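You operate a simulated robot arm through the tools that you are given. There is no shell and no other tool. Be economical: measure what you need, move in short steps, check, and stop when the job is done.

The job below is to be done with a simulated robot arm. You get a single attempt, and the scene is never put back.

JOB
Make room on the trolley top for the black five hundred gram weight (marked "500 g"). At the end: the black seven hundred gram weight (marked "700 g") from the trolley top is on the counter top; the black five hundred gram weight stands where the black seven hundred gram weight stood; the white fuse from the trolley top stands on top of the brown plugs carton; the black bolt stands on top of the yellow valve two; whatever was shut is shut again. Leave all else as you found it, and nothing knocked over.
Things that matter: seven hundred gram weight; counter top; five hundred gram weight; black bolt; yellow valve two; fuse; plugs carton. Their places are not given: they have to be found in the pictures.

The check looks at the end state, three seconds after you hand in, the way a careful person would. Anything else that was tipped, shoved, dropped, spilled or broken makes it a failure.

ROBOT AND FRAMES
A 7-joint arm with a two-finger parallel gripper, fixed in place. Base frame: the origin is at the foot of the arm, x ahead of it, y to its left, z up; the work surface is at about z = 85. Lengths are in cm, angles in degrees, forces in N, time in s.
With the tool pointing down near the work surface it reaches from about 30 to 70 cm from the base axis. Its first joint turns from -66.0 to 66.0 degrees. Payload 1.57 kg.
The TCP is the grasp point between the finger pads, 3 cm short of the fingertips. In the tool frame z runs along the fingers and y along their closing line. The gripper opens to 11 cm. The fingers are 2.4 cm wide and 1.2 cm thick; the gripper's body (4.8 by 11.2 cm) begins 7.8 cm behind the TCP.
Orientation is told as [roll, pitch, yaw] about the base's x, y, z axes, in that order, counted from this pose: with the fingers straight down and closing along the base's y, the tool's x points along the base's -x, its y along +y and its z along -z.

CONTROLS
- The arm moves only by the tool jog_arm. Its argument "commands" is a list of rows, each a list of 3 entries, a list of its own where there are three numbers: the shift along the base's x, y, z in cm, then the turn, a rotation vector about the base's x, y, z in degrees, then the gripper command, from -1 (shut) to 1 (fully open), values between in proportion. In form: [[[x, y, z], [wx, wy, wz], gripper], ...]. A call has 1 to 12 rows; each row shifts and turns the commanded pose from where the row before left it. A row lasts 0.2 s, in which the tool goes at most 5 cm and 8.6 degrees; a call with a longer step from one row to the next is refused whole, and so is a gripper value outside its range. A pose out of reach is approached as far as the arm can. The call stops where the force on the tool passes 40 N (or 10 N more than at its start, if that is more) or the arm is blocked; 0.2 s more then pass. The fingers move at their own pace (about 10.8 cm/s each) and stop on an object; they squeeze with about 43 N. The grip force told is the motor's: it shows also when the fingers shut on nothing. Time passes only in rows, and 0.2 s behind the last, so rows that do not move let the fingers close. The reply holds the time, the measured pose of the TCP, the force on the tool along the base axes, the opening and the grip force, in the units named above and with some noise.
- Cameras (640 x 400 px; columns grow to the right, rows downward): "scene" is fixed at [16.65, -38.39, 140.74]; the picture's right is [0.84, -0.54, 0.00], its down [-0.31, -0.48, -0.82] and it looks along [0.44, 0.69, -0.58] (base axes); focal length 214 px, centre (320, 200). "wrist" rides on the gripper at [-3.6, 0, -8] in the tool frame; the picture's right is [0.00, -1.00, 0.00], its down [0.97, 0.00, -0.24] and it looks along [0.24, 0.00, 0.97] (tool axes); focal length 218 px, centre (320, 200).
- grab_frame(camera): a new picture of that camera. It takes no simulated time.
- probe_pixels(camera, pixels): for up to 12 pixels [column, row] of the newest picture of that camera ("zoom" is the newest enlarged one), the place [x, y, z] in the base frame of the surface seen there, good to about 0.2 cm, but the place of the scene camera against the robot may be out by one fixed shift of up to 1.8 cm in any direction. It takes no simulated time.
- enlarge(camera, box): a new picture of the part [left, top, right, bottom] of that camera's present view, enlarged. It takes no simulated time.
- finish_job(): hands the job in; it is judged then, once.

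Keep the steps short. Do not move on a guess: measure, check each grasp and each placing, and mend mistakes. In all there are 80 turns and 34 pictures (those below and enlarged ones count). Leave the gripper open and the arm clear of the work at the hand-in unless told otherwise, and finish with a single line.

The tools are called by a JSON object that holds its "op" and its "data". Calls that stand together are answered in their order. jog_arm: Moves the arm, as the interface text tells. Its arguments: {"type":"object","properties":{"commands":{"type":"array","items":{"type":"array"}}},"required":["commands"]} The other tools are called the same way: grab_frame (camera) takes a picture; probe_pixels (camera, pixels) gives the place of the surface under pixels of a picture; enlarge (camera, box) takes an enlarged picture of a part of a camera's view; finish_job () hands the job in.

At the start:

```text
clock: 0.0
eef_pos: [44.77, -2.65, 125.07]
tcp_rot: [0.1, 0.0, 0.1]
ft_force: [0.1, -0.2, 0.6]
grip_width: 10.99
gripper_force: 0.0
```

scene: 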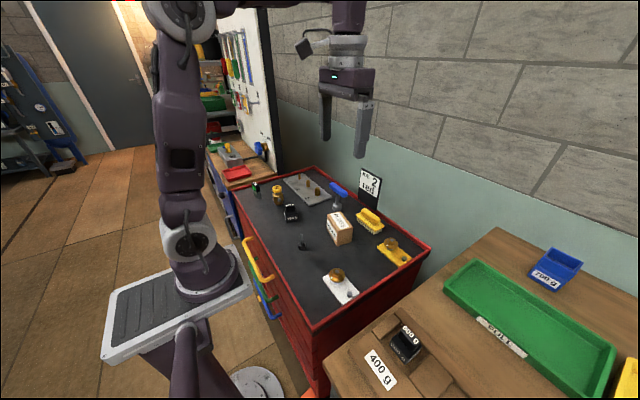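
wrist: 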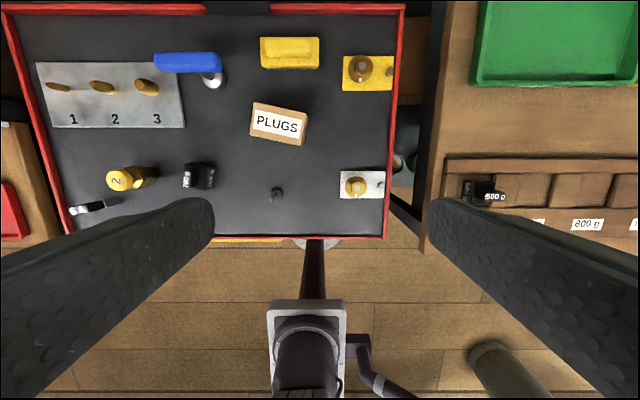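

I see the trolley with several items and a counter at right. I'll enlarge the key regions first.

{"op": "enlarge", "data": {"camera": "scene", "box": [220, 160, 440, 310]}}

{"op": "enlarge", "data": {"camera": "scene", "box": [320, 220, 640, 400]}}

{"op": "enlarge", "data": {"camera": "wrist", "box": [20, 0, 420, 250]}}

```text
2.67 times, centred on (330, 235) of scene
```

zoom: 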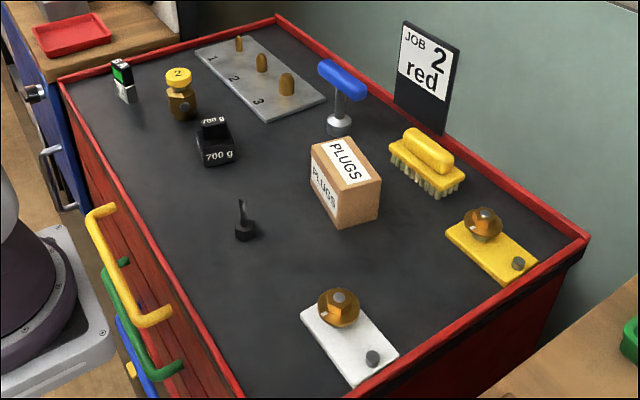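

```text
2.00 times, centred on (480, 310) of scene
```

zoom: 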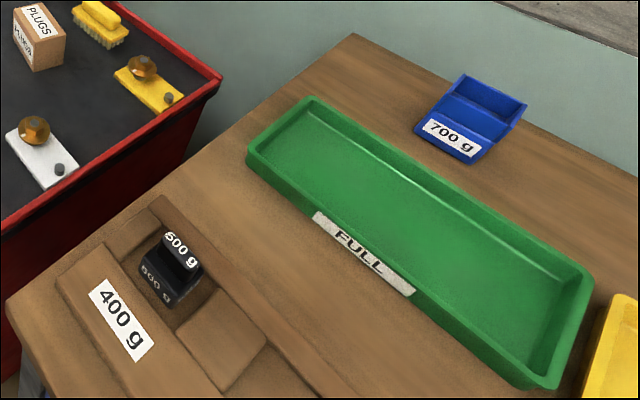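

```text
1.60 times, centred on (220, 125) of wrist
```

zoom: 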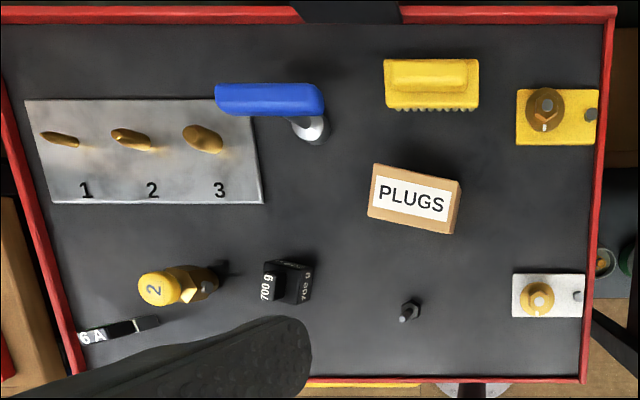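

Zooming in on the counter weight in both cameras to read its mark, and the left bench too.

{"op": "enlarge", "data": {"camera": "scene", "box": [360, 310, 456, 370]}}

{"op": "enlarge", "data": {"camera": "wrist", "box": [440, 140, 640, 265]}}

{"op": "enlarge", "data": {"camera": "scene", "box": [190, 60, 318, 220]}}

```text
6.67 times, centred on (408, 340) of scene
```

zoom: 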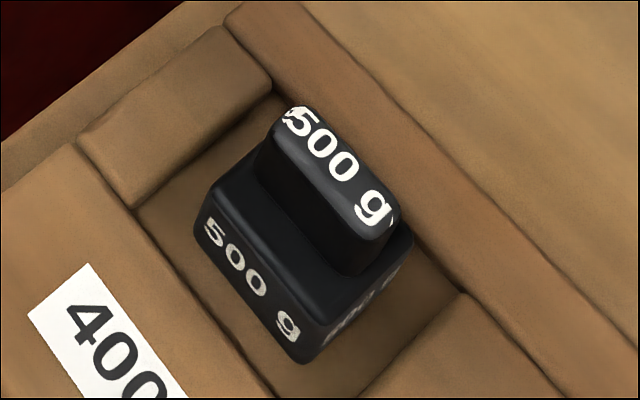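

```text
3.20 times, centred on (540, 202) of wrist
```

zoom: 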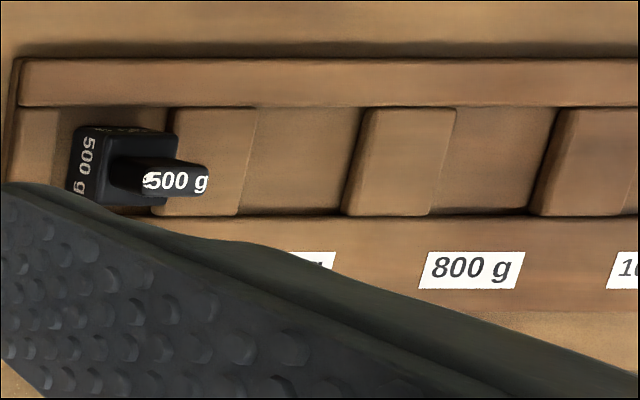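

```text
2.50 times, centred on (254, 140) of scene
```

zoom: 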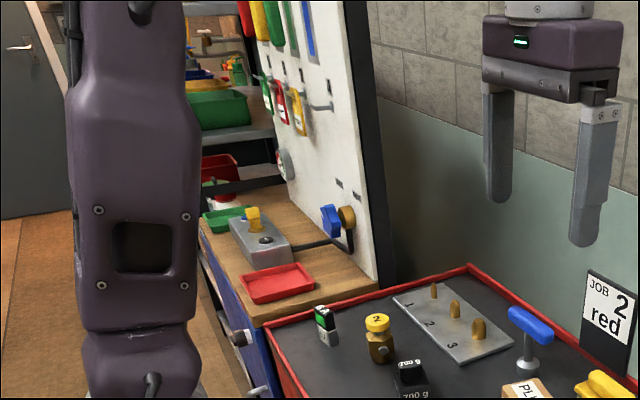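

The counter weight is the 500 g. The valve with cap "2" is the yellow valve two, and the "6 A" piece is the fuse. Probing positions in both cameras.

{"op": "probe_pixels", "data": {"camera": "wrist", "pixels": [[74, 210], [112, 203], [116, 180], [187, 178], [208, 178], [280, 190], [275, 195], [278, 124], [494, 196], [478, 190], [560, 130], [230, 120]]}}

{"op": "enlarge", "data": {"camera": "scene", "box": [240, 170, 336, 230]}}

```text
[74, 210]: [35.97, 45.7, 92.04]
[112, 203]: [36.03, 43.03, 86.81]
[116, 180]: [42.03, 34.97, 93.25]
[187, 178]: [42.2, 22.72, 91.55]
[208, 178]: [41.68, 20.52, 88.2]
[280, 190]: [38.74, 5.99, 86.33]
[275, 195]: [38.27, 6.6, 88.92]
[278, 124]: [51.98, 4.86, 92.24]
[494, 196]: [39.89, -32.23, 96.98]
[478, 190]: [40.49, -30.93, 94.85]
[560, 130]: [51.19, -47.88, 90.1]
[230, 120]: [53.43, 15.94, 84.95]
```

```text
6.67 times, centred on (288, 200) of scene
```

zoom: 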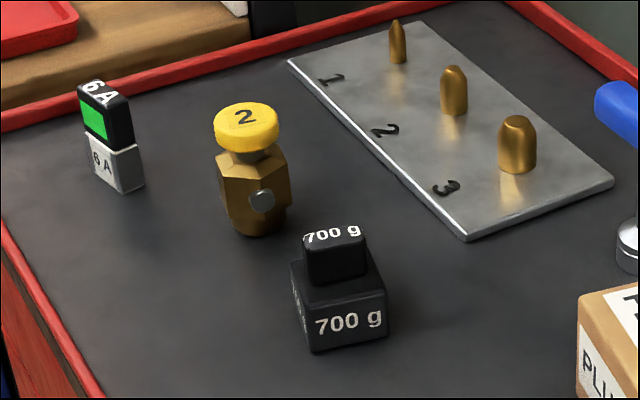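

Measuring edges in this zoom (scene frame; the fixed shift is to be calibrated against wrist).

{"op": "probe_pixels", "data": {"camera": "zoom", "pixels": [[93, 92], [128, 92], [110, 96], [92, 180], [127, 192], [144, 185], [217, 122], [278, 122], [246, 115], [310, 236], [362, 230], [333, 237]]}}

{"op": "probe_pixels", "data": {"camera": "zoom", "pixels": [[316, 347], [384, 335], [292, 262], [380, 290], [314, 301], [246, 106], [246, 147], [240, 233], [340, 260], [362, 274], [540, 240], [100, 85]]}}

{"op": "probe_pixels", "data": {"camera": "scene", "pixels": [[303, 236], [303, 244], [302, 248], [340, 219], [328, 214], [341, 227], [352, 221], [408, 335], [340, 208], [480, 250], [430, 300], [440, 280]]}}

```text
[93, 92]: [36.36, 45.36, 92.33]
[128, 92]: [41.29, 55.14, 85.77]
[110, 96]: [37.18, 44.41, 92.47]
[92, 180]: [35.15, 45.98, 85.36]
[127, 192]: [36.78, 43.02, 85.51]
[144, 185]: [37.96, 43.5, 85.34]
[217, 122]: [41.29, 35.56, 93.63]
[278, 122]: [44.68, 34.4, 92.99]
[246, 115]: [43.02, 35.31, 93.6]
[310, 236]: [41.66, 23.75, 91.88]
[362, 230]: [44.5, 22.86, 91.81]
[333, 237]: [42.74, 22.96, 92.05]
```

```text
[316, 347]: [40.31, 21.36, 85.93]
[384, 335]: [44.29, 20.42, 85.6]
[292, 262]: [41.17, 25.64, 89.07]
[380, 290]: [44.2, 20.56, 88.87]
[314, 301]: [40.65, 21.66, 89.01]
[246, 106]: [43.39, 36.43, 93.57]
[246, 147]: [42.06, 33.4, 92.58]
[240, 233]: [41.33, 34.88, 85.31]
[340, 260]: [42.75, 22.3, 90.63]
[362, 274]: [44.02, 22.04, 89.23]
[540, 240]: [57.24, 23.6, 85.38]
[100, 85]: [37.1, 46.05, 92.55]
```

```text
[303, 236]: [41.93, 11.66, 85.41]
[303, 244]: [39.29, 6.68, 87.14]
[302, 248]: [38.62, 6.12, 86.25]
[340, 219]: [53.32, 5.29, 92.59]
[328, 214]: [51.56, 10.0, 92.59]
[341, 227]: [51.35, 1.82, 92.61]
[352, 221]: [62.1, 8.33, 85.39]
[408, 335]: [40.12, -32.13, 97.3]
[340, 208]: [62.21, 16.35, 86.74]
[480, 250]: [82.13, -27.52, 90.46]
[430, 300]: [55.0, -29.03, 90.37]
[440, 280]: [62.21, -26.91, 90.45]
```

Block of the 700 g weight is about x 40–44.5, y 20.4–25; the counter is z≈90. I move above the 700 g weight at z≈108 for a closer wrist view.

{"op": "jog_arm", "data": {"commands": [[[-0.3, 3.6, -2.4], [0, 0, 0], 1], [[-0.3, 3.6, -2.4], [0, 0, 0], 1], [[-0.3, 3.6, -2.4], [0, 0, 0], 1], [[-0.3, 3.6, -2.4], [0, 0, 0], 1], [[-0.3, 3.6, -2.4], [0, 0, 0], 1], [[-0.3, 3.6, -2.4], [0, 0, 0], 1], [[-0.3, 3.6, -2.4], [0, 0, 0], 1], [[0, 0, 0], [0, 0, 0], 0.4]]}}

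{"op": "grab_frame", "data": {"camera": "wrist"}}

```text
clock: 1.8
eef_pos: [42.61, 22.97, 108.48]
tcp_rot: [0.0, 0.0, 0.0]
ft_force: [0.8, 0.1, -0.6]
grip_width: 7.71
gripper_force: 0.1
```

```text
24 pictures are left
```

wrist: 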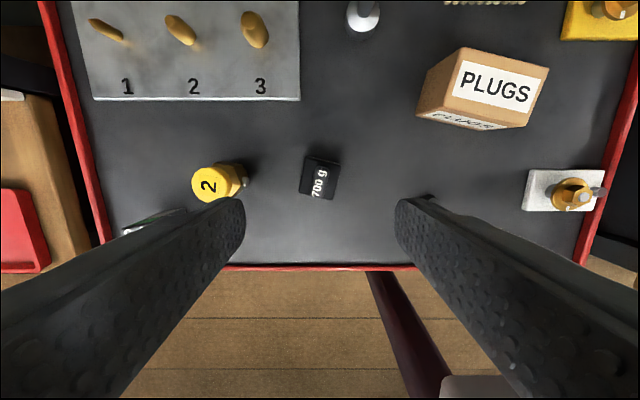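

The 700 g block is at (320,178), turned slightly. Enlarging to measure corners.

{"op": "enlarge", "data": {"camera": "wrist", "box": [270, 143, 366, 203]}}

{"op": "probe_pixels", "data": {"camera": "wrist", "pixels": [[308, 157], [338, 162], [332, 197], [302, 190], [320, 172], [316, 194], [193, 182], [222, 180], [207, 199], [207, 168], [462, 62], [505, 85]]}}

```text
6.67 times, centred on (318, 173) of wrist
```

zoom: 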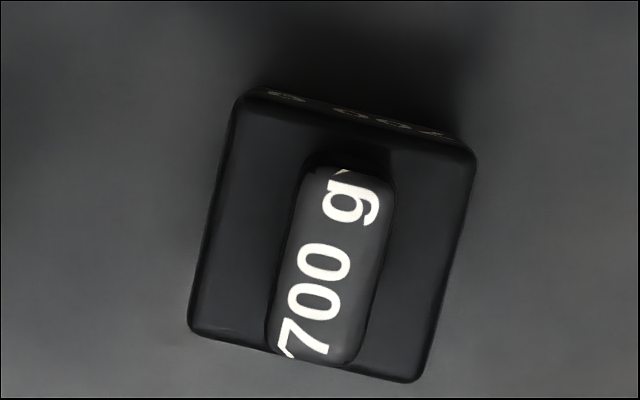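

```text
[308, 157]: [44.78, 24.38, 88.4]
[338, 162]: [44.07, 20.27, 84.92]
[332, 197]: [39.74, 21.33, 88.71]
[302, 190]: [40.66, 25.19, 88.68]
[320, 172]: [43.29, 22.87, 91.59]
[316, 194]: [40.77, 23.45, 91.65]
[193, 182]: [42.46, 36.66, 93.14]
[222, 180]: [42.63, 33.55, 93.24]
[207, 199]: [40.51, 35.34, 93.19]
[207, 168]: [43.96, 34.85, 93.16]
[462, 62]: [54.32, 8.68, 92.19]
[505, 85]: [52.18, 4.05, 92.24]
```

Weight centre ≈ (42.2, 22.9), block edges turned −11°, top z 88.6. Turning −11° and descending to z≈96 first.

{"op": "jog_arm", "data": {"commands": [[[-0.2, 0, -3], [0, 0, -5.5], 0.4], [[-0.2, 0, -3], [0, 0, -5.5], 0.4], [[0, 0, -3], [0, 0, 0], 0.4], [[0, 0, -3], [0, 0, 0], 0.4], [[0, 0, 0], [0, 0, 0], 0.4]]}}

```text
clock: 3.0
eef_pos: [42.23, 22.72, 96.43]
tcp_rot: [0.0, 0.1, -11.0]
ft_force: [0.6, 0.3, 0.6]
grip_width: 7.7
gripper_force: 0.0
```

Aligned; descending to z≈88.6, then closing.

{"op": "jog_arm", "data": {"commands": [[[0, 0.1, -3], [0, 0, 0], 0.4], [[0, 0.1, -3], [0, 0, 0], 0.4], [[0, 0, -1.8], [0, 0, 0], 0.4], [[0, 0, 0], [0, 0, 0], 0.4]]}}

{"op": "jog_arm", "data": {"commands": [[[0, 0, 0], [0, 0, 0], -1], [[0, 0, 0], [0, 0, 0], -1], [[0, 0, 0], [0, 0, 0], -1]]}}

```text
clock: 4.0
eef_pos: [42.09, 22.95, 88.49]
tcp_rot: [0.0, 0.0, -11.1]
ft_force: [0.1, 0.1, -0.6]
grip_width: 7.7
gripper_force: 0.1
```

```text
clock: 4.8
eef_pos: [42.01, 22.94, 88.62]
tcp_rot: [0.0, 0.0, -11.0]
ft_force: [-0.6, -0.6, -0.2]
grip_width: 4.83
gripper_force: 43.0
```

Gripped (4.83 cm, 43 N). Lifting, then checking.

{"op": "jog_arm", "data": {"commands": [[[0, 0, 3], [0, 0, 0], -1], [[0, 0, 4], [0, 0, 0], -1], [[0, 0, 4], [0, 0, 0], -1], [[0, 0, 4], [0, 0, 0], -1], [[0, 0, 4], [0, 0, 0], -1], [[0, -3, 0], [0, 0, 0], -1], [[0, -4, 0], [0, 0, 0], -1], [[0.5, -4, 0], [0, 0, 0], -1], [[0.5, -4, 0], [0, 0, 0], -1], [[1, -4, 0], [0, 0, 0], -1], [[1, -4, 0], [0, 0, 0], -1]]}}

{"op": "jog_arm", "data": {"commands": [[[1, -4, 0], [0, 0, 0], -1], [[1, -4, 0], [0, 0, 0], -1], [[1, -4, 0], [0, 0, 0], -1], [[1, -4, 0], [0, 0, 0], -1], [[1, -4, 0], [0, 0, 0], -1], [[0, -4, 0], [0, 0, 0], -1], [[0, -3, 0], [0, 0, 0], -1], [[0, 0, 0], [0, 0, 0], -1]]}}

{"op": "grab_frame", "data": {"camera": "wrist"}}

```text
clock: 7.2
eef_pos: [45.16, -0.14, 107.48]
tcp_rot: [0.0, 0.0, -11.0]
ft_force: [0.6, -0.8, -7.8]
grip_width: 4.86
gripper_force: 42.9
```

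```text
clock: 9.0
eef_pos: [50.24, -27.34, 107.35]
tcp_rot: [0.1, -0.1, -11.1]
ft_force: [-0.4, 0.5, -6.3]
grip_width: 4.85
gripper_force: 43.0
```

```text
22 pictures are left
```

wrist: 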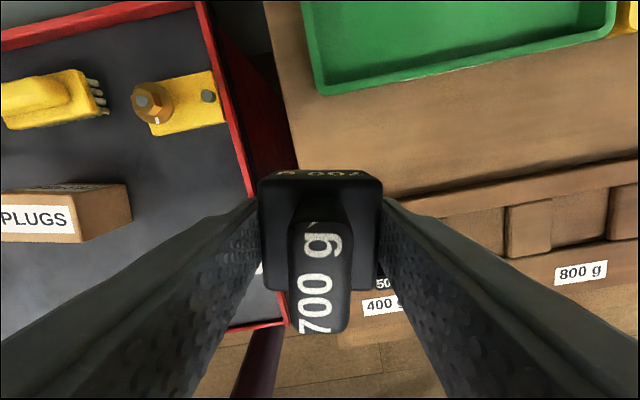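

Weight is held well. Probing the free counter strip between the holder and the green tray.

{"op": "probe_pixels", "data": {"camera": "wrist", "pixels": [[320, 94], [470, 62], [430, 72], [450, 190], [560, 172], [400, 195], [292, 140], [400, 140], [480, 130], [420, 215], [275, 60]]}}

```text
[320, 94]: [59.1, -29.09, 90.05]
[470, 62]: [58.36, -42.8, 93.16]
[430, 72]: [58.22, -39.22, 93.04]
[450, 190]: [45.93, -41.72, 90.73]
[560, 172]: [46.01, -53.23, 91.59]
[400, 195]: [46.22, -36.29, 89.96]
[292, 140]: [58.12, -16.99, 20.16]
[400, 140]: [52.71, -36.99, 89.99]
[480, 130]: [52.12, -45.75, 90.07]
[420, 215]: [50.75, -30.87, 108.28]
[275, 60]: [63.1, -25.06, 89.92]
```

Free strip is x 46–58, z 90. Placing target (52.2, −38), TCP z ≈ 93.6.

{"op": "jog_arm", "data": {"commands": [[[0.6, -3.5, -1], [0, 0, 0], -1], [[0.7, -3.6, -2], [0, 0, 0], -1], [[0.7, -3.6, -2], [0, 0, 0], -1], [[0, 0, -3], [0, 0, 0], -1], [[0, 0, -3], [0, 0, 0], -1], [[0, 0, 0], [0, 0, 0], -1]]}}

```text
clock: 10.4
eef_pos: [52.44, -37.77, 96.32]
tcp_rot: [0.1, 0.0, -11.0]
ft_force: [0.3, 0.9, -6.4]
grip_width: 4.85
gripper_force: 43.0
```

Lowering in small steps to z≈93.6.

{"op": "jog_arm", "data": {"commands": [[[0, 0, -1.2], [0, 0, 0], -1], [[0, 0, -0.8], [0, 0, 0], -1], [[0, 0, -0.4], [0, 0, 0], -1], [[0, 0, -0.2], [0, 0, 0], -1], [[0, 0, 0], [0, 0, 0], -1]]}}

```text
clock: 11.6
eef_pos: [52.12, -37.73, 93.8]
tcp_rot: [0.0, 0.0, -11.0]
ft_force: [-0.5, 0.2, -6.7]
grip_width: 4.86
gripper_force: 43.1
```

{"op": "jog_arm", "data": {"commands": [[[0, 0, -0.15], [0, 0, 0], -1], [[0, 0, -0.15], [0, 0, 0], -1], [[0, 0, 0], [0, 0, 0], -1]]}}

```text
clock: 12.4
eef_pos: [52.13, -37.93, 93.64]
tcp_rot: [0.0, -0.1, -11.0]
ft_force: [-0.7, 1.1, -6.5]
grip_width: 4.86
gripper_force: 42.9
```

Still hanging (−6.5 N); lowering until contact shows.

{"op": "jog_arm", "data": {"commands": [[[0, 0, -0.15], [0, 0, 0], -1], [[0, 0, -0.1], [0, 0, 0], -1], [[0, 0, 0], [0, 0, 0], -1]]}}

```text
clock: 13.2
eef_pos: [52.13, -37.89, 93.59]
tcp_rot: [-0.1, -0.1, -11.0]
ft_force: [-4.1, 8.1, 29.8]
grip_width: 4.87
gripper_force: 42.6
```

In contact (+30 N). Easing up slightly, opening, and rising.

{"op": "jog_arm", "data": {"commands": [[[0, 0, 0.12], [0, 0, 0], -1], [[0, 0, 0], [0, 0, 0], 0.4], [[0, 0, 0], [0, 0, 0], 0.4], [[0, 0, 0], [0, 0, 0], 0.4]]}}

{"op": "jog_arm", "data": {"commands": [[[0, 0, 2], [0, 0, 0], 0.4], [[0, 0, 4], [0, 0, 0], 0.4], [[0, 0, 4], [0, 0, 0], 0.4], [[-2, 0.5, 2], [0, 0, 5.5], 0.4], [[-3.5, 2, 2], [0, 0, 5.5], 0.4], [[-4, 3, 0], [0, 0, 0], 0.4], [[0, 0, 0], [0, 0, 0], 0.4]]}}

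{"op": "grab_frame", "data": {"camera": "wrist"}}

```text
clock: 14.2
eef_pos: [52.18, -37.92, 93.55]
tcp_rot: [0.0, 0.0, -11.0]
ft_force: [0.1, -0.3, 0.5]
grip_width: 7.7
gripper_force: 0.0
```

```text
clock: 15.8
eef_pos: [42.52, -32.22, 107.55]
tcp_rot: [-0.1, -0.1, 0.0]
ft_force: [-0.1, -0.6, -0.7]
grip_width: 7.7
gripper_force: 0.0
```

```text
21 pictures are left
```

wrist: 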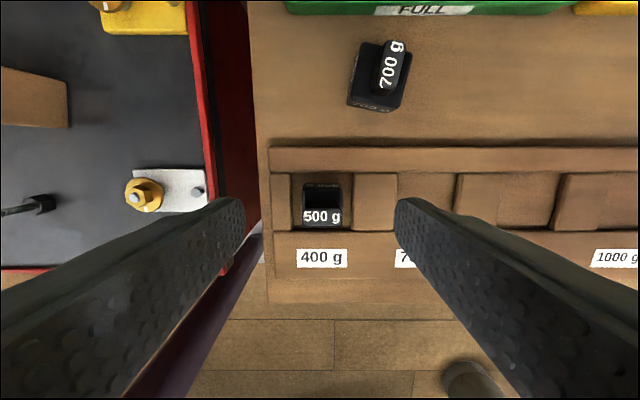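

700 g stands on the counter at (380,75). Now the 500 g at (322,200); enlarging to measure it and the pocket.

{"op": "enlarge", "data": {"camera": "wrist", "box": [258, 145, 402, 235]}}

{"op": "probe_pixels", "data": {"camera": "wrist", "pixels": [[305, 212], [340, 212], [322, 220], [322, 209], [306, 187], [338, 187], [297, 200], [282, 200], [347, 200], [370, 200], [322, 158], [322, 238]]}}

```text
4.44 times, centred on (330, 190) of wrist
```

zoom: 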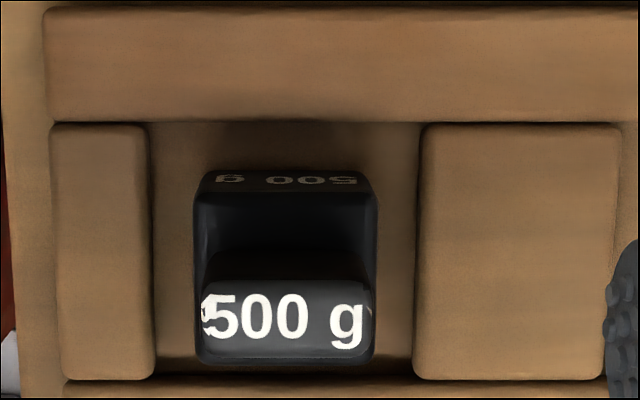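

```text
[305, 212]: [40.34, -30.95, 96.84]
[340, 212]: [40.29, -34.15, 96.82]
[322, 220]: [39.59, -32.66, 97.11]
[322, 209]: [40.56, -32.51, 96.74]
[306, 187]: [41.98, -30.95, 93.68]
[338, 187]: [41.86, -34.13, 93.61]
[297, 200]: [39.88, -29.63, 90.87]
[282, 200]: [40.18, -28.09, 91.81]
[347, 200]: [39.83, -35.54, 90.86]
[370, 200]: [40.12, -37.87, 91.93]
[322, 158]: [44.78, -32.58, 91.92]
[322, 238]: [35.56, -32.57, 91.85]
```

Weight 500 g: centre ≈ (40.05, −32.58), block 3.6 wide, z 90.9–93.8, pocket walls top at 91.9. I'll grip the block along y with the tips kept above the walls (TCP z≈95.2). First to z≈99.

{"op": "jog_arm", "data": {"commands": [[[-1.2, -0.2, -3], [0, 0, 0], 0.4], [[-1.2, -0.2, -3], [0, 0, 0], 0.4], [[0, 0, -2.5], [0, 0, 0], 0.4], [[0, 0, 0], [0, 0, 0], 0.4], [[0, 0, 0], [0, 0, 0], 0.4]]}}

```text
clock: 17.0
eef_pos: [40.14, -32.65, 99.09]
tcp_rot: [0.0, 0.0, 0.1]
ft_force: [0.0, -0.1, -0.3]
grip_width: 7.67
gripper_force: 0.1
```

Aligned. Descend 3.9 cm and close.

{"op": "jog_arm", "data": {"commands": [[[0, 0, -2], [0, 0, 0], 0.4], [[0, 0, -1.5], [0, 0, 0], 0.4], [[0, 0, -0.4], [0, 0, 0], 0.4], [[0, 0, 0], [0, 0, 0], 0.4]]}}

{"op": "jog_arm", "data": {"commands": [[[0, 0, 0], [0, 0, 0], -1], [[0, 0, 0], [0, 0, 0], -1], [[0, 0, 0], [0, 0, 0], -1]]}}

```text
clock: 18.0
eef_pos: [40.16, -32.67, 95.04]
tcp_rot: [0.1, 0.0, 0.0]
ft_force: [0.2, 0.2, -0.5]
grip_width: 7.69
gripper_force: 0.0
```

```text
clock: 18.8
eef_pos: [40.13, -32.64, 95.13]
tcp_rot: [-0.1, -0.1, 0.0]
ft_force: [1.0, 0.1, -0.2]
grip_width: 4.27
gripper_force: 42.9
```

Gripped at 4.27 cm. Lift and travel back over the trolley spot.

{"op": "jog_arm", "data": {"commands": [[[0, 0, 2], [0, 0, 0], -1], [[0, 0, 4], [0, 0, 0], -1], [[0, 0, 4], [0, 0, 0], -1], [[0, 0, 3], [0, 0, 0], -1], [[0.6, 3, 0], [0, 0, 0], -1], [[0.6, 4, 0], [0, 0, 0], -1], [[0.6, 4, 0], [0, 0, 0], -1], [[0.6, 4, 0], [0, 0, 0], -1], [[0.6, 4, 0], [0, 0, 0], -1], [[0.6, 4, 0], [0, 0, 0], -1], [[0, 4, 0], [0, 0, 0], -1]]}}

{"op": "jog_arm", "data": {"commands": [[[0, 4, 0], [0, 0, 0], -1], [[0, 4, 0], [0, 0, 0], -1], [[0, 4, 0], [0, 0, 0], -1], [[0, 4, 0], [0, 0, -5.5], -1], [[-0.6, 4, 0], [0, 0, -5.5], -1], [[-0.6, 4, 0], [0, 0, 0], -1], [[-0.4, 3, 0], [0, 0, 0], -1], [[0, 1.5, -2], [0, 0, 0], -1], [[0, 0, -3], [0, 0, 0], -1], [[0, 0, -3], [0, 0, 0], -1], [[0, 0, 0], [0, 0, 0], -1]]}}

```text
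clock: 21.2
eef_pos: [43.75, -5.77, 108.01]
tcp_rot: [0.0, -0.1, -0.1]
ft_force: [0.4, -0.7, -4.9]
grip_width: 4.24
gripper_force: 43.1
```

```text
clock: 23.6
eef_pos: [42.19, 22.72, 100.01]
tcp_rot: [0.0, -0.1, -11.0]
ft_force: [0.0, 0.1, -5.7]
grip_width: 4.29
gripper_force: 43.4
```

Over the spot. Descending to z≈90, then gently to contact near 89.2.

{"op": "jog_arm", "data": {"commands": [[[0, 0.15, -3], [0, 0, 0], -1], [[0, 0, -3], [0, 0, 0], -1], [[0, 0, -2.5], [0, 0, 0], -1], [[0, 0, -1.3], [0, 0, 0], -1], [[0, 0, -0.4], [0, 0, 0], -1], [[0, 0, 0], [0, 0, 0], -1]]}}

{"op": "jog_arm", "data": {"commands": [[[0, 0, -0.15], [0, 0, 0], -1], [[0, 0, -0.15], [0, 0, 0], -1], [[0, 0, 0], [0, 0, 0], -1]]}}

```text
clock: 25.0
eef_pos: [42.21, 23.02, 89.97]
tcp_rot: [0.0, 0.0, -10.9]
ft_force: [0.1, -0.4, -5.1]
grip_width: 4.29
gripper_force: 43.4
```

```text
clock: 25.8
eef_pos: [42.19, 22.93, 89.59]
tcp_rot: [0.0, 0.0, -10.9]
ft_force: [0.8, 0.0, -4.7]
grip_width: 4.27
gripper_force: 42.9
```

{"op": "jog_arm", "data": {"commands": [[[0, 0, -0.15], [0, 0, 0], -1], [[0, 0, -0.1], [0, 0, 0], -1], [[0, 0, 0], [0, 0, 0], -1]]}}

```text
clock: 26.6
eef_pos: [42.22, 22.86, 89.51]
tcp_rot: [0.0, 0.0, -11.0]
ft_force: [0.7, -0.6, -5.4]
grip_width: 4.27
gripper_force: 43.2
```

{"op": "jog_arm", "data": {"commands": [[[0, 0, -0.12], [0, 0, 0], -1], [[0, 0, 0], [0, 0, 0], -1]]}}

```text
clock: 27.2
eef_pos: [42.15, 22.84, 89.29]
tcp_rot: [0.0, 0.0, -11.0]
ft_force: [-5.9, 0.3, 13.2]
grip_width: 4.25
gripper_force: 42.8
```

Contact (+13 N). Opening and rising, then viewing.

{"op": "jog_arm", "data": {"commands": [[[0, 0, 0.05], [0, 0, 0], -1], [[0, 0, 0], [0, 0, 0], 0.4], [[0, 0, 0], [0, 0, 0], 0.4], [[0, 0, 0], [0, 0, 0], 0.4]]}}

{"op": "jog_arm", "data": {"commands": [[[0, 0, 2], [0, 0, 0], 0.4], [[0, 0, 4], [0, 0, 0], 0.4], [[0, 0, 4], [0, 0, 0], 0.4], [[0, 2, 4], [0, 0, 5.5], 0.4], [[-1, 4, 3], [0, 0, 5.5], 0.4], [[-1, 4, 0], [0, 0, 0], 0.4], [[-1, 4, 0], [0, 0, 0], 0.4], [[0, 4, 0], [0, 0, 0], 0.4], [[0, 0, 0], [0, 0, 0], 0.4]]}}

{"op": "grab_frame", "data": {"camera": "wrist"}}

```text
clock: 28.2
eef_pos: [42.25, 22.96, 89.31]
tcp_rot: [-0.1, 0.0, -11.1]
ft_force: [0.0, -0.2, -0.4]
grip_width: 7.7
gripper_force: 0.1
```

```text
refused: row 5 steps farther than a row can; nothing moved
```

```text
19 pictures are left
```

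wrist: 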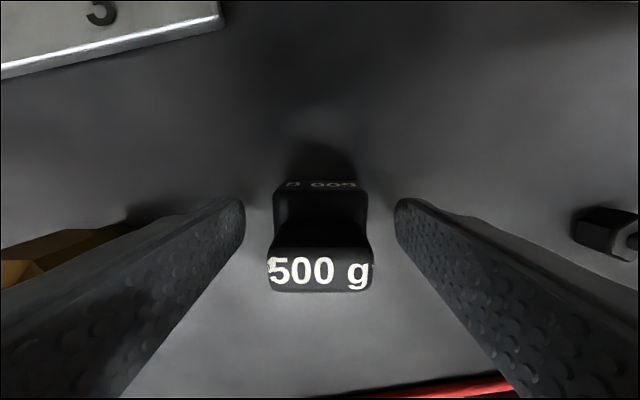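

The 500 g stands free between open fingers. That rise was refused (a step too long); I repeat it in shorter steps toward the fuse.

{"op": "jog_arm", "data": {"commands": [[[0, 0, 2], [0, 0, 0], 0.4], [[0, 0, 4], [0, 0, 0], 0.4], [[0, 0, 4], [0, 0, 0], 0.4], [[0, 2, 4], [0, 0, 5.5], 0.4], [[-1, 3, 3], [0, 0, 5.5], 0.4], [[-1, 4, 0], [0, 0, 0], 0.4], [[-1, 4, 0], [0, 0, 0], 0.4], [[0, 4, 0], [0, 0, 0], 0.4], [[0, 2.5, 0], [0, 0, 0], 0.4], [[0, 0, 0], [0, 0, 0], 0.4]]}}

{"op": "enlarge", "data": {"camera": "wrist", "box": [220, 105, 476, 265]}}

```text
clock: 30.4
eef_pos: [39.16, 42.49, 106.09]
tcp_rot: [0.0, 0.0, 0.0]
ft_force: [0.2, 0.3, 0.3]
grip_width: 7.7
gripper_force: 0.1
```

```text
2.50 times, centred on (348, 185) of wrist
```

zoom: 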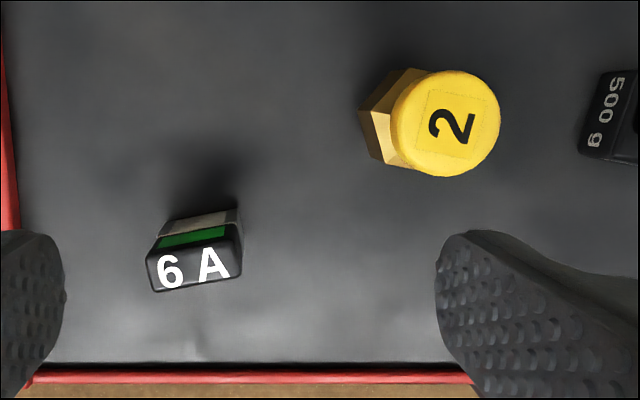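

The fuse top is at zoom (195,267). Probing its corners and the valve cap edges.

{"op": "probe_pixels", "data": {"camera": "zoom", "pixels": [[152, 262], [236, 249], [239, 273], [154, 287], [195, 267], [163, 228], [236, 212], [195, 237], [445, 74], [445, 172], [396, 125], [496, 125]]}}

{"op": "probe_pixels", "data": {"camera": "zoom", "pixels": [[160, 245], [228, 231], [165, 232], [237, 225], [195, 370], [10, 150], [241, 252], [149, 268]]}}

```text
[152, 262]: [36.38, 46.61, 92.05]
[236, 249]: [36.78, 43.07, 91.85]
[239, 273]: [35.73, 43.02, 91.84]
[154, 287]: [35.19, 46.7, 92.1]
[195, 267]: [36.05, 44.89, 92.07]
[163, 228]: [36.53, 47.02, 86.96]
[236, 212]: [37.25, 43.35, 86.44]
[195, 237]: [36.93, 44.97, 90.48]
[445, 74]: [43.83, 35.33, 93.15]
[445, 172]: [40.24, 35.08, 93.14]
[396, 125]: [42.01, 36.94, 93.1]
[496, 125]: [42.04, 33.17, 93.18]
```

```text
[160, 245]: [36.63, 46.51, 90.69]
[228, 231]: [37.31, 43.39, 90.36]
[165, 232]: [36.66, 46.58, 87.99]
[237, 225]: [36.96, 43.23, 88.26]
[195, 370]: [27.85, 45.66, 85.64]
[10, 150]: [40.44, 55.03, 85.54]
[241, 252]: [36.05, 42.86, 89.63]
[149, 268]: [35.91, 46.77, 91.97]
```

Fuse: centre ≈ (36.1, 44.85), 3.6 × 1.7 cm, top z 92, turned ≈ +8°. Aligning above it at z≈97.

{"op": "jog_arm", "data": {"commands": [[[-1.5, 1.2, -1], [0, 0, 4], 0.4], [[-1.5, 1.15, -1], [0, 0, 4], 0.4], [[0, 0, -3], [0, 0, 0], 0.4], [[0, 0, -3.5], [0, 0, 0], 0.4], [[0, 0, 0], [0, 0, 0], 0.4]]}}

{"op": "enlarge", "data": {"camera": "wrist", "box": [192, 160, 448, 320]}}

```text
clock: 31.6
eef_pos: [36.15, 44.84, 97.77]
tcp_rot: [0.0, 0.0, 8.0]
ft_force: [1.0, 0.3, 0.2]
grip_width: 7.69
gripper_force: 0.1
```

```text
2.50 times, centred on (320, 240) of wrist
```

zoom: 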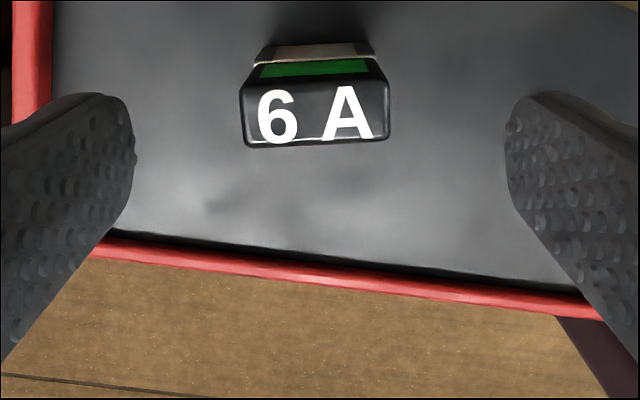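

Well centred, about 1.5° more turn needed. Descend to z≈90 and close.

{"op": "jog_arm", "data": {"commands": [[[0, 0, -2.5], [0, 0, 1.5], 0.4], [[0, 0, -3], [0, 0, 0], 0.4], [[0, 0, -2.2], [0, 0, 0], 0.4], [[0, 0, 0], [0, 0, 0], 0.4]]}}

{"op": "jog_arm", "data": {"commands": [[[0, 0, 0], [0, 0, 0], -1], [[0, 0, 0], [0, 0, 0], -1], [[0, 0, 0], [0, 0, 0], -1]]}}

```text
clock: 32.6
eef_pos: [36.35, 44.6, 90.2]
tcp_rot: [0.0, 0.0, 9.5]
ft_force: [0.0, -0.9, -0.5]
grip_width: 7.72
gripper_force: 0.1
```

```text
clock: 33.4
eef_pos: [36.27, 44.74, 90.25]
tcp_rot: [-0.1, 0.0, 9.5]
ft_force: [-0.6, -0.3, -0.4]
grip_width: 3.92
gripper_force: 42.8
```

Gripped (3.92). Lift and travel towards the carton, stopping short for a look.

{"op": "jog_arm", "data": {"commands": [[[0, 0, 2], [0, 0, 0], -1], [[0, 0, 4], [0, 0, 0], -1], [[0, 0, 4], [0, 0, 0], -1], [[0, 0, 4], [0, 0, 0], -1], [[0, 0, 4], [0, 0, 0], -1], [[1, -3, 0], [0, 0, -3], -1], [[2, -4, 0], [0, 0, -3], -1], [[2, -4, 0], [0, 0, -3.5], -1], [[2, -4, 0], [0, 0, 0], -1], [[2, -4, 0], [0, 0, 0], -1], [[1, -4, 0], [0, 0, 0], -1], [[1, -4, 0], [0, 0, 0], -1]]}}

{"op": "grab_frame", "data": {"camera": "wrist"}}

```text
clock: 36.0
eef_pos: [47.19, 17.63, 107.87]
tcp_rot: [0.0, -0.1, 0.0]
ft_force: [0.2, 0.1, -1.0]
grip_width: 3.92
gripper_force: 43.6
```

```text
16 pictures are left
```

wrist: 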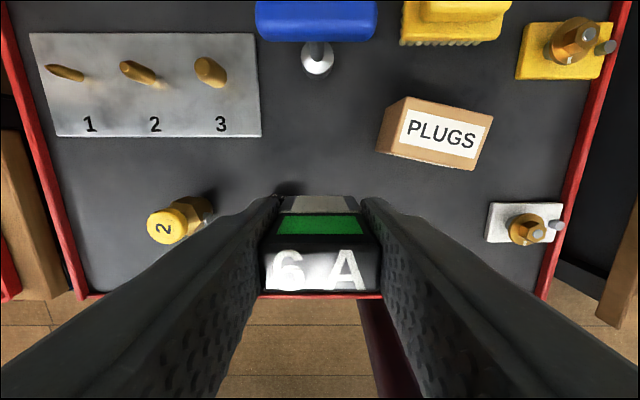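

Enlarging the carton for its top corners.

{"op": "enlarge", "data": {"camera": "wrist", "box": [352, 78, 512, 178]}}

{"op": "probe_pixels", "data": {"camera": "zoom", "pixels": [[222, 80], [555, 152], [505, 325], [182, 247], [210, 82], [180, 240], [545, 160], [490, 305], [360, 200]]}}

```text
4.00 times, centred on (432, 128) of wrist
```

zoom: 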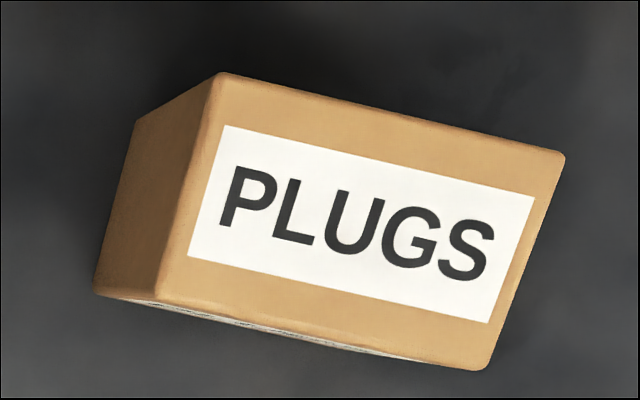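

```text
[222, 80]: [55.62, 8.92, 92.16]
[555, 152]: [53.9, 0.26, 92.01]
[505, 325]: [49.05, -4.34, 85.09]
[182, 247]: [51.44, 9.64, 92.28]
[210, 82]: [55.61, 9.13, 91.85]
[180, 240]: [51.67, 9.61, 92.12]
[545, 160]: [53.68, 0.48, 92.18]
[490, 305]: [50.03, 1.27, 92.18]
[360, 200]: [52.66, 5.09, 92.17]
```

Carton top centre ≈ (52.1, 5.1), z 92.17, turned −11°, 8.8 × 5.6 cm. Moving over it; contact expected at TCP z≈97.4.

{"op": "jog_arm", "data": {"commands": [[[1.2, -3, 0], [0, 0, -5.5], -1], [[1.2, -3.1, 0], [0, 0, -5.5], -1], [[1.3, -3.2, 0], [0, 0, 0], -1], [[1.3, -3.2, -1], [0, 0, 0], -1], [[0, 0, -3], [0, 0, 0], -1], [[0, 0, -3], [0, 0, 0], -1], [[0, 0, -1.5], [0, 0, 0], -1], [[0, 0, 0], [0, 0, 0], -1]]}}

```text
clock: 37.8
eef_pos: [52.24, 5.16, 99.83]
tcp_rot: [-0.1, 0.0, -11.1]
ft_force: [-0.3, -0.6, -0.9]
grip_width: 3.93
gripper_force: 43.0
```

{"op": "jog_arm", "data": {"commands": [[[0, 0, -1.2], [0, 0, 0], -1], [[0, 0, -0.6], [0, 0, 0], -1], [[0, 0, -0.2], [0, 0, 0], -1], [[0, 0, 0], [0, 0, 0], -1]]}}

{"op": "jog_arm", "data": {"commands": [[[0, 0, -0.12], [0, 0, 0], -1], [[0, 0, -0.1], [0, 0, 0], -1], [[0, 0, 0], [0, 0, 0], -1]]}}

```text
clock: 38.8
eef_pos: [52.18, 5.28, 97.6]
tcp_rot: [0.0, 0.0, -10.9]
ft_force: [-0.2, 0.5, -0.7]
grip_width: 3.91
gripper_force: 42.9
```

```text
clock: 39.6
eef_pos: [52.3, 5.28, 97.42]
tcp_rot: [0.0, 0.0, -11.0]
ft_force: [-0.5, -0.7, -0.6]
grip_width: 3.92
gripper_force: 43.1
```

No contact yet; 0.1 cm steps.

{"op": "jog_arm", "data": {"commands": [[[0, 0, -0.1], [0, 0, 0], -1], [[0, 0, 0], [0, 0, 0], -1]]}}

{"op": "jog_arm", "data": {"commands": [[[0, 0, -0.08], [0, 0, 0], -1], [[0, 0, 0], [0, 0, 0], -1]]}}

```text
clock: 40.2
eef_pos: [52.21, 5.32, 97.27]
tcp_rot: [0.0, -0.1, -11.0]
ft_force: [-2.7, 0.7, 20.8]
grip_width: 3.91
gripper_force: 42.6
```

```text
clock: 40.8
eef_pos: [52.33, 5.16, 97.21]
tcp_rot: [0.0, -0.1, -10.9]
ft_force: [-3.2, -1.2, 34.0]
grip_width: 3.92
gripper_force: 42.6
```

Firm contact. Easing 0.15 up, opening partly, then rising straight up.

{"op": "jog_arm", "data": {"commands": [[[0, 0, 0.15], [0, 0, 0], -1], [[0, 0, 0], [0, 0, 0], -1], [[0, 0, 0], [0, 0, 0], 0.3], [[0, 0, 0], [0, 0, 0], 0.3], [[0, 0, 0], [0, 0, 0], 0.3]]}}

{"op": "jog_arm", "data": {"commands": [[[0, 0, 1.5], [0, 0, 0], 0.3], [[0, 0, 3], [0, 0, 0], 0.3], [[0, 0, 4], [0, 0, 0], 0.3], [[0, 0, 3], [0, 0, 0], 0.3], [[-2, 1, 0], [0, 0, 5.5], 0.3], [[-4, 1, 0], [0, 0, 5.5], 0.3], [[-4, 0.5, 0], [0, 0, 0], 0.3], [[-1, 0.5, 0], [0, 0, 0], 0.3], [[0, 0, 0], [0, 0, 0], 0.3]]}}

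{"op": "grab_frame", "data": {"camera": "wrist"}}

{"op": "grab_frame", "data": {"camera": "scene"}}

```text
clock: 42.0
eef_pos: [52.29, 5.26, 97.3]
tcp_rot: [0.0, 0.0, -11.0]
ft_force: [-0.2, -0.3, -0.1]
grip_width: 7.15
gripper_force: 0.1
```

```text
clock: 44.0
eef_pos: [41.31, 8.15, 108.75]
tcp_rot: [0.1, 0.0, -0.1]
ft_force: [-0.1, 0.0, 0.1]
grip_width: 7.16
gripper_force: 0.0
```

```text
14 pictures are left
```

wrist: 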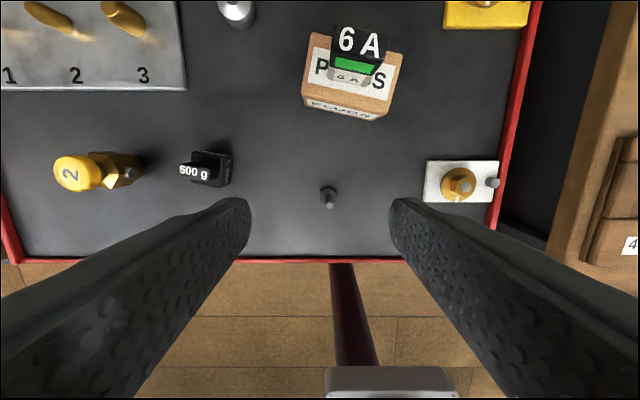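

```text
13 pictures are left
```

scene: 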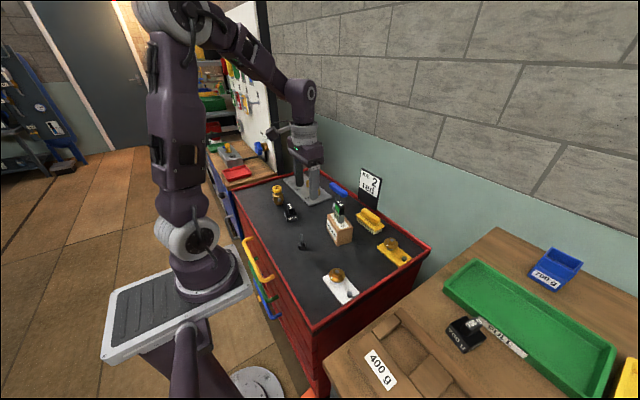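

Fuse stands on the carton, all upright. Now the bolt at wrist (328,197); enlarging and probing.

{"op": "enlarge", "data": {"camera": "wrist", "box": [280, 170, 376, 230]}}

{"op": "probe_pixels", "data": {"camera": "zoom", "pixels": [[325, 235], [330, 250], [325, 180], [280, 150], [375, 150], [325, 115], [280, 200], [325, 220], [375, 200], [310, 245], [345, 245]]}}

```text
6.67 times, centred on (328, 200) of wrist
```

zoom: 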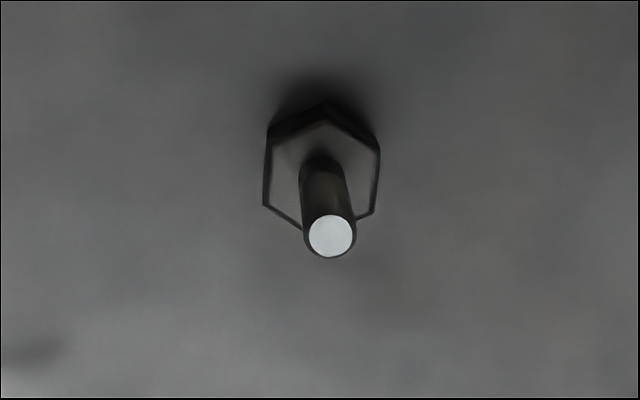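

```text
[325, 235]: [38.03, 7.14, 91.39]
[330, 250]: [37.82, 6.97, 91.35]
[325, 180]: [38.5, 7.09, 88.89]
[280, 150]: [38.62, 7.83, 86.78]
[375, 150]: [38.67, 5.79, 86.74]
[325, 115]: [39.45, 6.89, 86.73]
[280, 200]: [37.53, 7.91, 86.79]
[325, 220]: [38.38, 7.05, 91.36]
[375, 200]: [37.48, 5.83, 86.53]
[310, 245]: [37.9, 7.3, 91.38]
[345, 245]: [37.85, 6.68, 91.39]
```

Bolt: centre ≈ (38.08, 6.98), head z 85–86.75, shank 0.9 cm thick up to 91.4. I'll grip the shank above the head with TCP z≈90.2. First to z≈96.

{"op": "jog_arm", "data": {"commands": [[[-1.6, -0.6, -3], [0, 0, 0], 0.1], [[-1.6, -0.6, -3], [0, 0, 0], 0], [[0, 0, -3], [0, 0, 0], 0], [[0, 0, -3], [0, 0, 0], 0], [[0, 0, 0], [0, 0, 0], 0], [[0, 0, 0], [0, 0, 0], 0]]}}

```text
clock: 45.4
eef_pos: [38.36, 7.02, 96.77]
tcp_rot: [-0.1, 0.1, 0.0]
ft_force: [0.1, 0.2, 0.0]
grip_width: 5.49
gripper_force: 0.1
```

{"op": "jog_arm", "data": {"commands": [[[-0.15, 0, -2.5], [0, 0, 0], 0], [[0, 0, -2.5], [0, 0, 0], 0], [[0, 0, -1.5], [0, 0, 0], 0], [[0, 0, 0], [0, 0, 0], 0], [[0, 0, 0], [0, 0, 0], 0]]}}

{"op": "jog_arm", "data": {"commands": [[[0, 0, 0], [0, 0, 0], -0.3], [[0, 0, 0], [0, 0, 0], -0.6], [[0, 0, 0], [0, 0, 0], -1], [[0, 0, 0], [0, 0, 0], -1]]}}

```text
clock: 46.6
eef_pos: [37.92, 6.99, 90.16]
tcp_rot: [0.0, -0.1, -0.1]
ft_force: [0.0, 0.4, -0.3]
grip_width: 5.52
gripper_force: 0.0
```

```text
clock: 47.6
eef_pos: [37.96, 6.9, 90.3]
tcp_rot: [-0.1, 0.1, 0.1]
ft_force: [0.0, -0.4, 1.0]
grip_width: 0.98
gripper_force: 27.5
```

Shank gripped (0.98 cm). Lift and carry to above the valve cap, centre (42.05, 35.07), z 93.17.

{"op": "jog_arm", "data": {"commands": [[[0, 0, 1], [0, 0, 0], -1], [[0, 0, 3], [0, 0, 0], -1], [[0, 0, 4], [0, 0, 0], -1], [[0, 0, 4], [0, 0, 0], -1], [[0, 0, 3], [0, 0, 0], -1], [[0.5, 3, 0], [0, 0, 0], -1], [[0.5, 4, 0], [0, 0, 0], -1], [[0.5, 4, 0], [0, 0, 0], -1], [[0.6, 4, 0], [0, 0, 0], -1], [[0.6, 4, 0], [0, 0, 0], -1], [[0.6, 3, 0], [0, 0, 0], -1], [[0, 0, 0], [0, 0, 0], -1]]}}

{"op": "grab_frame", "data": {"camera": "wrist"}}

```text
clock: 50.2
eef_pos: [41.05, 29.02, 105.39]
tcp_rot: [0.0, 0.1, 0.1]
ft_force: [-0.5, 0.6, -0.8]
grip_width: 0.94
gripper_force: 27.4
```

```text
11 pictures are left
```

wrist: 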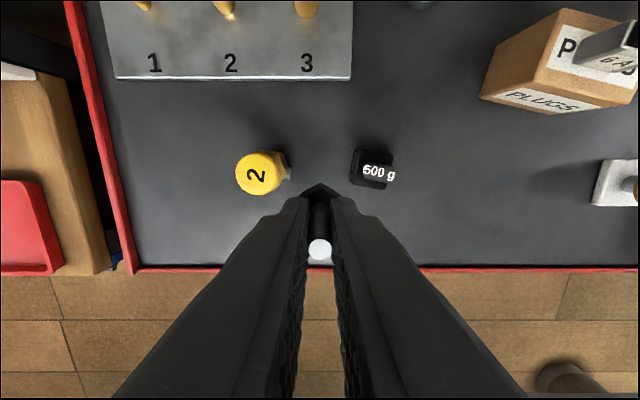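

Bolt held upright. Rechecking cap and bolt positions.

{"op": "probe_pixels", "data": {"camera": "wrist", "pixels": [[238, 174], [283, 174], [260, 153], [260, 193], [318, 248], [320, 188], [260, 173]]}}

```text
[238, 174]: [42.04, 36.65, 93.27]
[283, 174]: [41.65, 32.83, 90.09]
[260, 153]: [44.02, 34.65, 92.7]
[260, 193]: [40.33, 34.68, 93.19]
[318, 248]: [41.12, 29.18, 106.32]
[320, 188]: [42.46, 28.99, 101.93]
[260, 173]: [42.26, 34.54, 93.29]
```

Cap centre confirmed (42.05, 35.05). Move over and down to z≈99.5.

{"op": "jog_arm", "data": {"commands": [[[0.5, 3, 0], [0, 0, 0], -1], [[0.5, 3, 0], [0, 0, 0], -1], [[0, 0, -3], [0, 0, 0], -1], [[0, 0, -2.2], [0, 0, 0], -1], [[0, 0, 0], [0, 0, 0], -1], [[0, 0, 0], [0, 0, 0], -1]]}}

{"op": "enlarge", "data": {"camera": "scene", "box": [240, 160, 320, 210]}}

```text
clock: 51.6
eef_pos: [42.34, 34.97, 100.09]
tcp_rot: [-0.1, 0.1, 0.0]
ft_force: [0.0, -0.2, 0.2]
grip_width: 0.92
gripper_force: 27.9
```

```text
8.00 times, centred on (280, 185) of scene
```

zoom: 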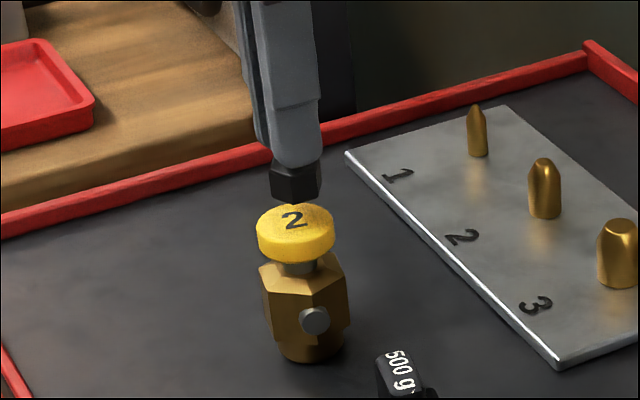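

Bolt head hangs above the cap. Lowering slowly; contact expected ≈98.4.

{"op": "jog_arm", "data": {"commands": [[[-0.1, 0, -0.8], [0, 0, 0], -1], [[0, 0, -0.5], [0, 0, 0], -1], [[0, 0, -0.15], [0, 0, 0], -1], [[0, 0, 0], [0, 0, 0], -1]]}}

{"op": "jog_arm", "data": {"commands": [[[0, 0, -0.12], [0, 0, 0], -1], [[0, 0, 0], [0, 0, 0], -1]]}}

```text
clock: 52.6
eef_pos: [42.01, 35.0, 98.69]
tcp_rot: [0.0, 0.0, 0.0]
ft_force: [-0.2, -0.7, -1.1]
grip_width: 0.91
gripper_force: 28.3
```

```text
clock: 53.2
eef_pos: [42.1, 34.91, 98.55]
tcp_rot: [0.0, 0.0, 0.0]
ft_force: [0.2, 0.4, -0.9]
grip_width: 0.9
gripper_force: 27.8
```

{"op": "jog_arm", "data": {"commands": [[[0, 0, -0.1], [0, 0, 0], -1], [[0, 0, 0], [0, 0, 0], -1]]}}

{"op": "jog_arm", "data": {"commands": [[[0, 0, -0.08], [0, 0, 0], -1], [[0, 0, 0], [0, 0, 0], -1]]}}

```text
clock: 53.8
eef_pos: [42.02, 34.99, 98.59]
tcp_rot: [0.0, 0.0, 0.0]
ft_force: [-1.7, -1.3, 7.3]
grip_width: 0.9
gripper_force: 27.9
```

```text
clock: 54.4
eef_pos: [42.09, 34.92, 98.48]
tcp_rot: [0.1, -0.1, 0.0]
ft_force: [-0.6, -2.6, 21.1]
grip_width: 0.95
gripper_force: 27.7
```

Contact (+21 N). Ease 0.1, open gently, rise straight up.

{"op": "jog_arm", "data": {"commands": [[[0, 0, 0.1], [0, 0, 0], -1], [[0, 0, 0], [0, 0, 0], -1], [[0, 0, 0], [0, 0, 0], -0.7], [[0, 0, 0], [0, 0, 0], -0.4], [[0, 0, 0], [0, 0, 0], 0], [[0, 0, 0], [0, 0, 0], 0]]}}

{"op": "jog_arm", "data": {"commands": [[[0, 0, 1], [0, 0, 0], 0], [[0, 0, 3], [0, 0, 0], 0], [[0, 0, 4], [0, 0, 0], 0], [[0, 0, 4], [0, 0, 0], 0.5], [[0, 0, 4], [0, 0, 0], 1], [[0, -4, 0], [0, 0, 0], 1], [[0, -4, 0], [0, 0, 0], 1], [[0, -4, 0], [0, 0, 0], 1], [[0, -4, 0], [0, 0, 0], 1], [[0, -4, 0], [0, 0, 0], 1], [[0, 0, 0], [0, 0, 0], 1]]}}

{"op": "grab_frame", "data": {"camera": "wrist"}}

{"op": "enlarge", "data": {"camera": "scene", "box": [220, 160, 440, 310]}}

{"op": "enlarge", "data": {"camera": "scene", "box": [320, 220, 640, 400]}}

```text
clock: 55.8
eef_pos: [42.01, 34.95, 98.47]
tcp_rot: [0.0, -0.1, 0.0]
ft_force: [-0.7, -0.5, -0.1]
grip_width: 5.51
gripper_force: 0.1
```

```text
clock: 58.2
eef_pos: [42.05, 14.89, 114.4]
tcp_rot: [-0.1, 0.0, -0.1]
ft_force: [-0.4, 0.1, 0.1]
grip_width: 11.02
gripper_force: 0.2
```

```text
9 pictures are left
```

wrist: 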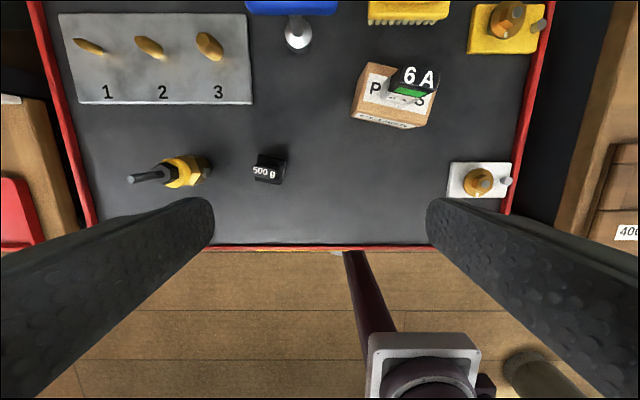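

```text
2.67 times, centred on (330, 235) of scene
```

zoom: 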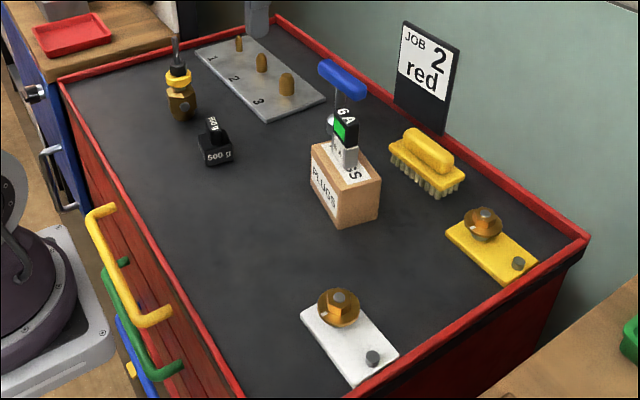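

```text
2.00 times, centred on (480, 310) of scene
```

zoom: 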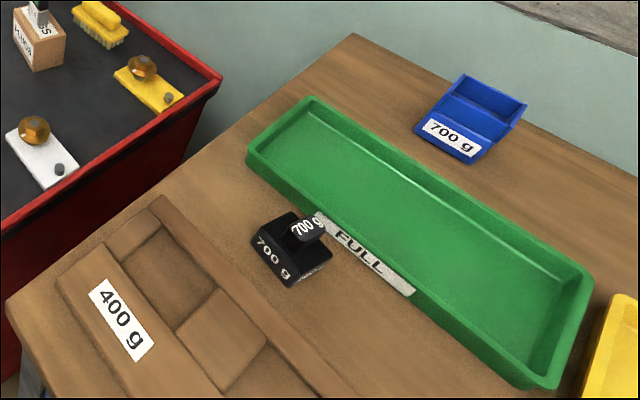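

Everything is in place: the 700 g is on the counter, the 500 g is on its old spot, the fuse is on the carton and the bolt stands on valve two. No drawer was opened and nothing else was disturbed. The gripper is open and clear, so I'm handing in.

{"op": "finish_job", "data": {}}

```text
The job is handed in.
```

The job is handed in: the 700 g weight is on the counter top, the 500 g weight is in its old place, the fuse is on the plugs carton, the bolt is on valve two, nothing was opened, and the last pictures show nothing knocked over.
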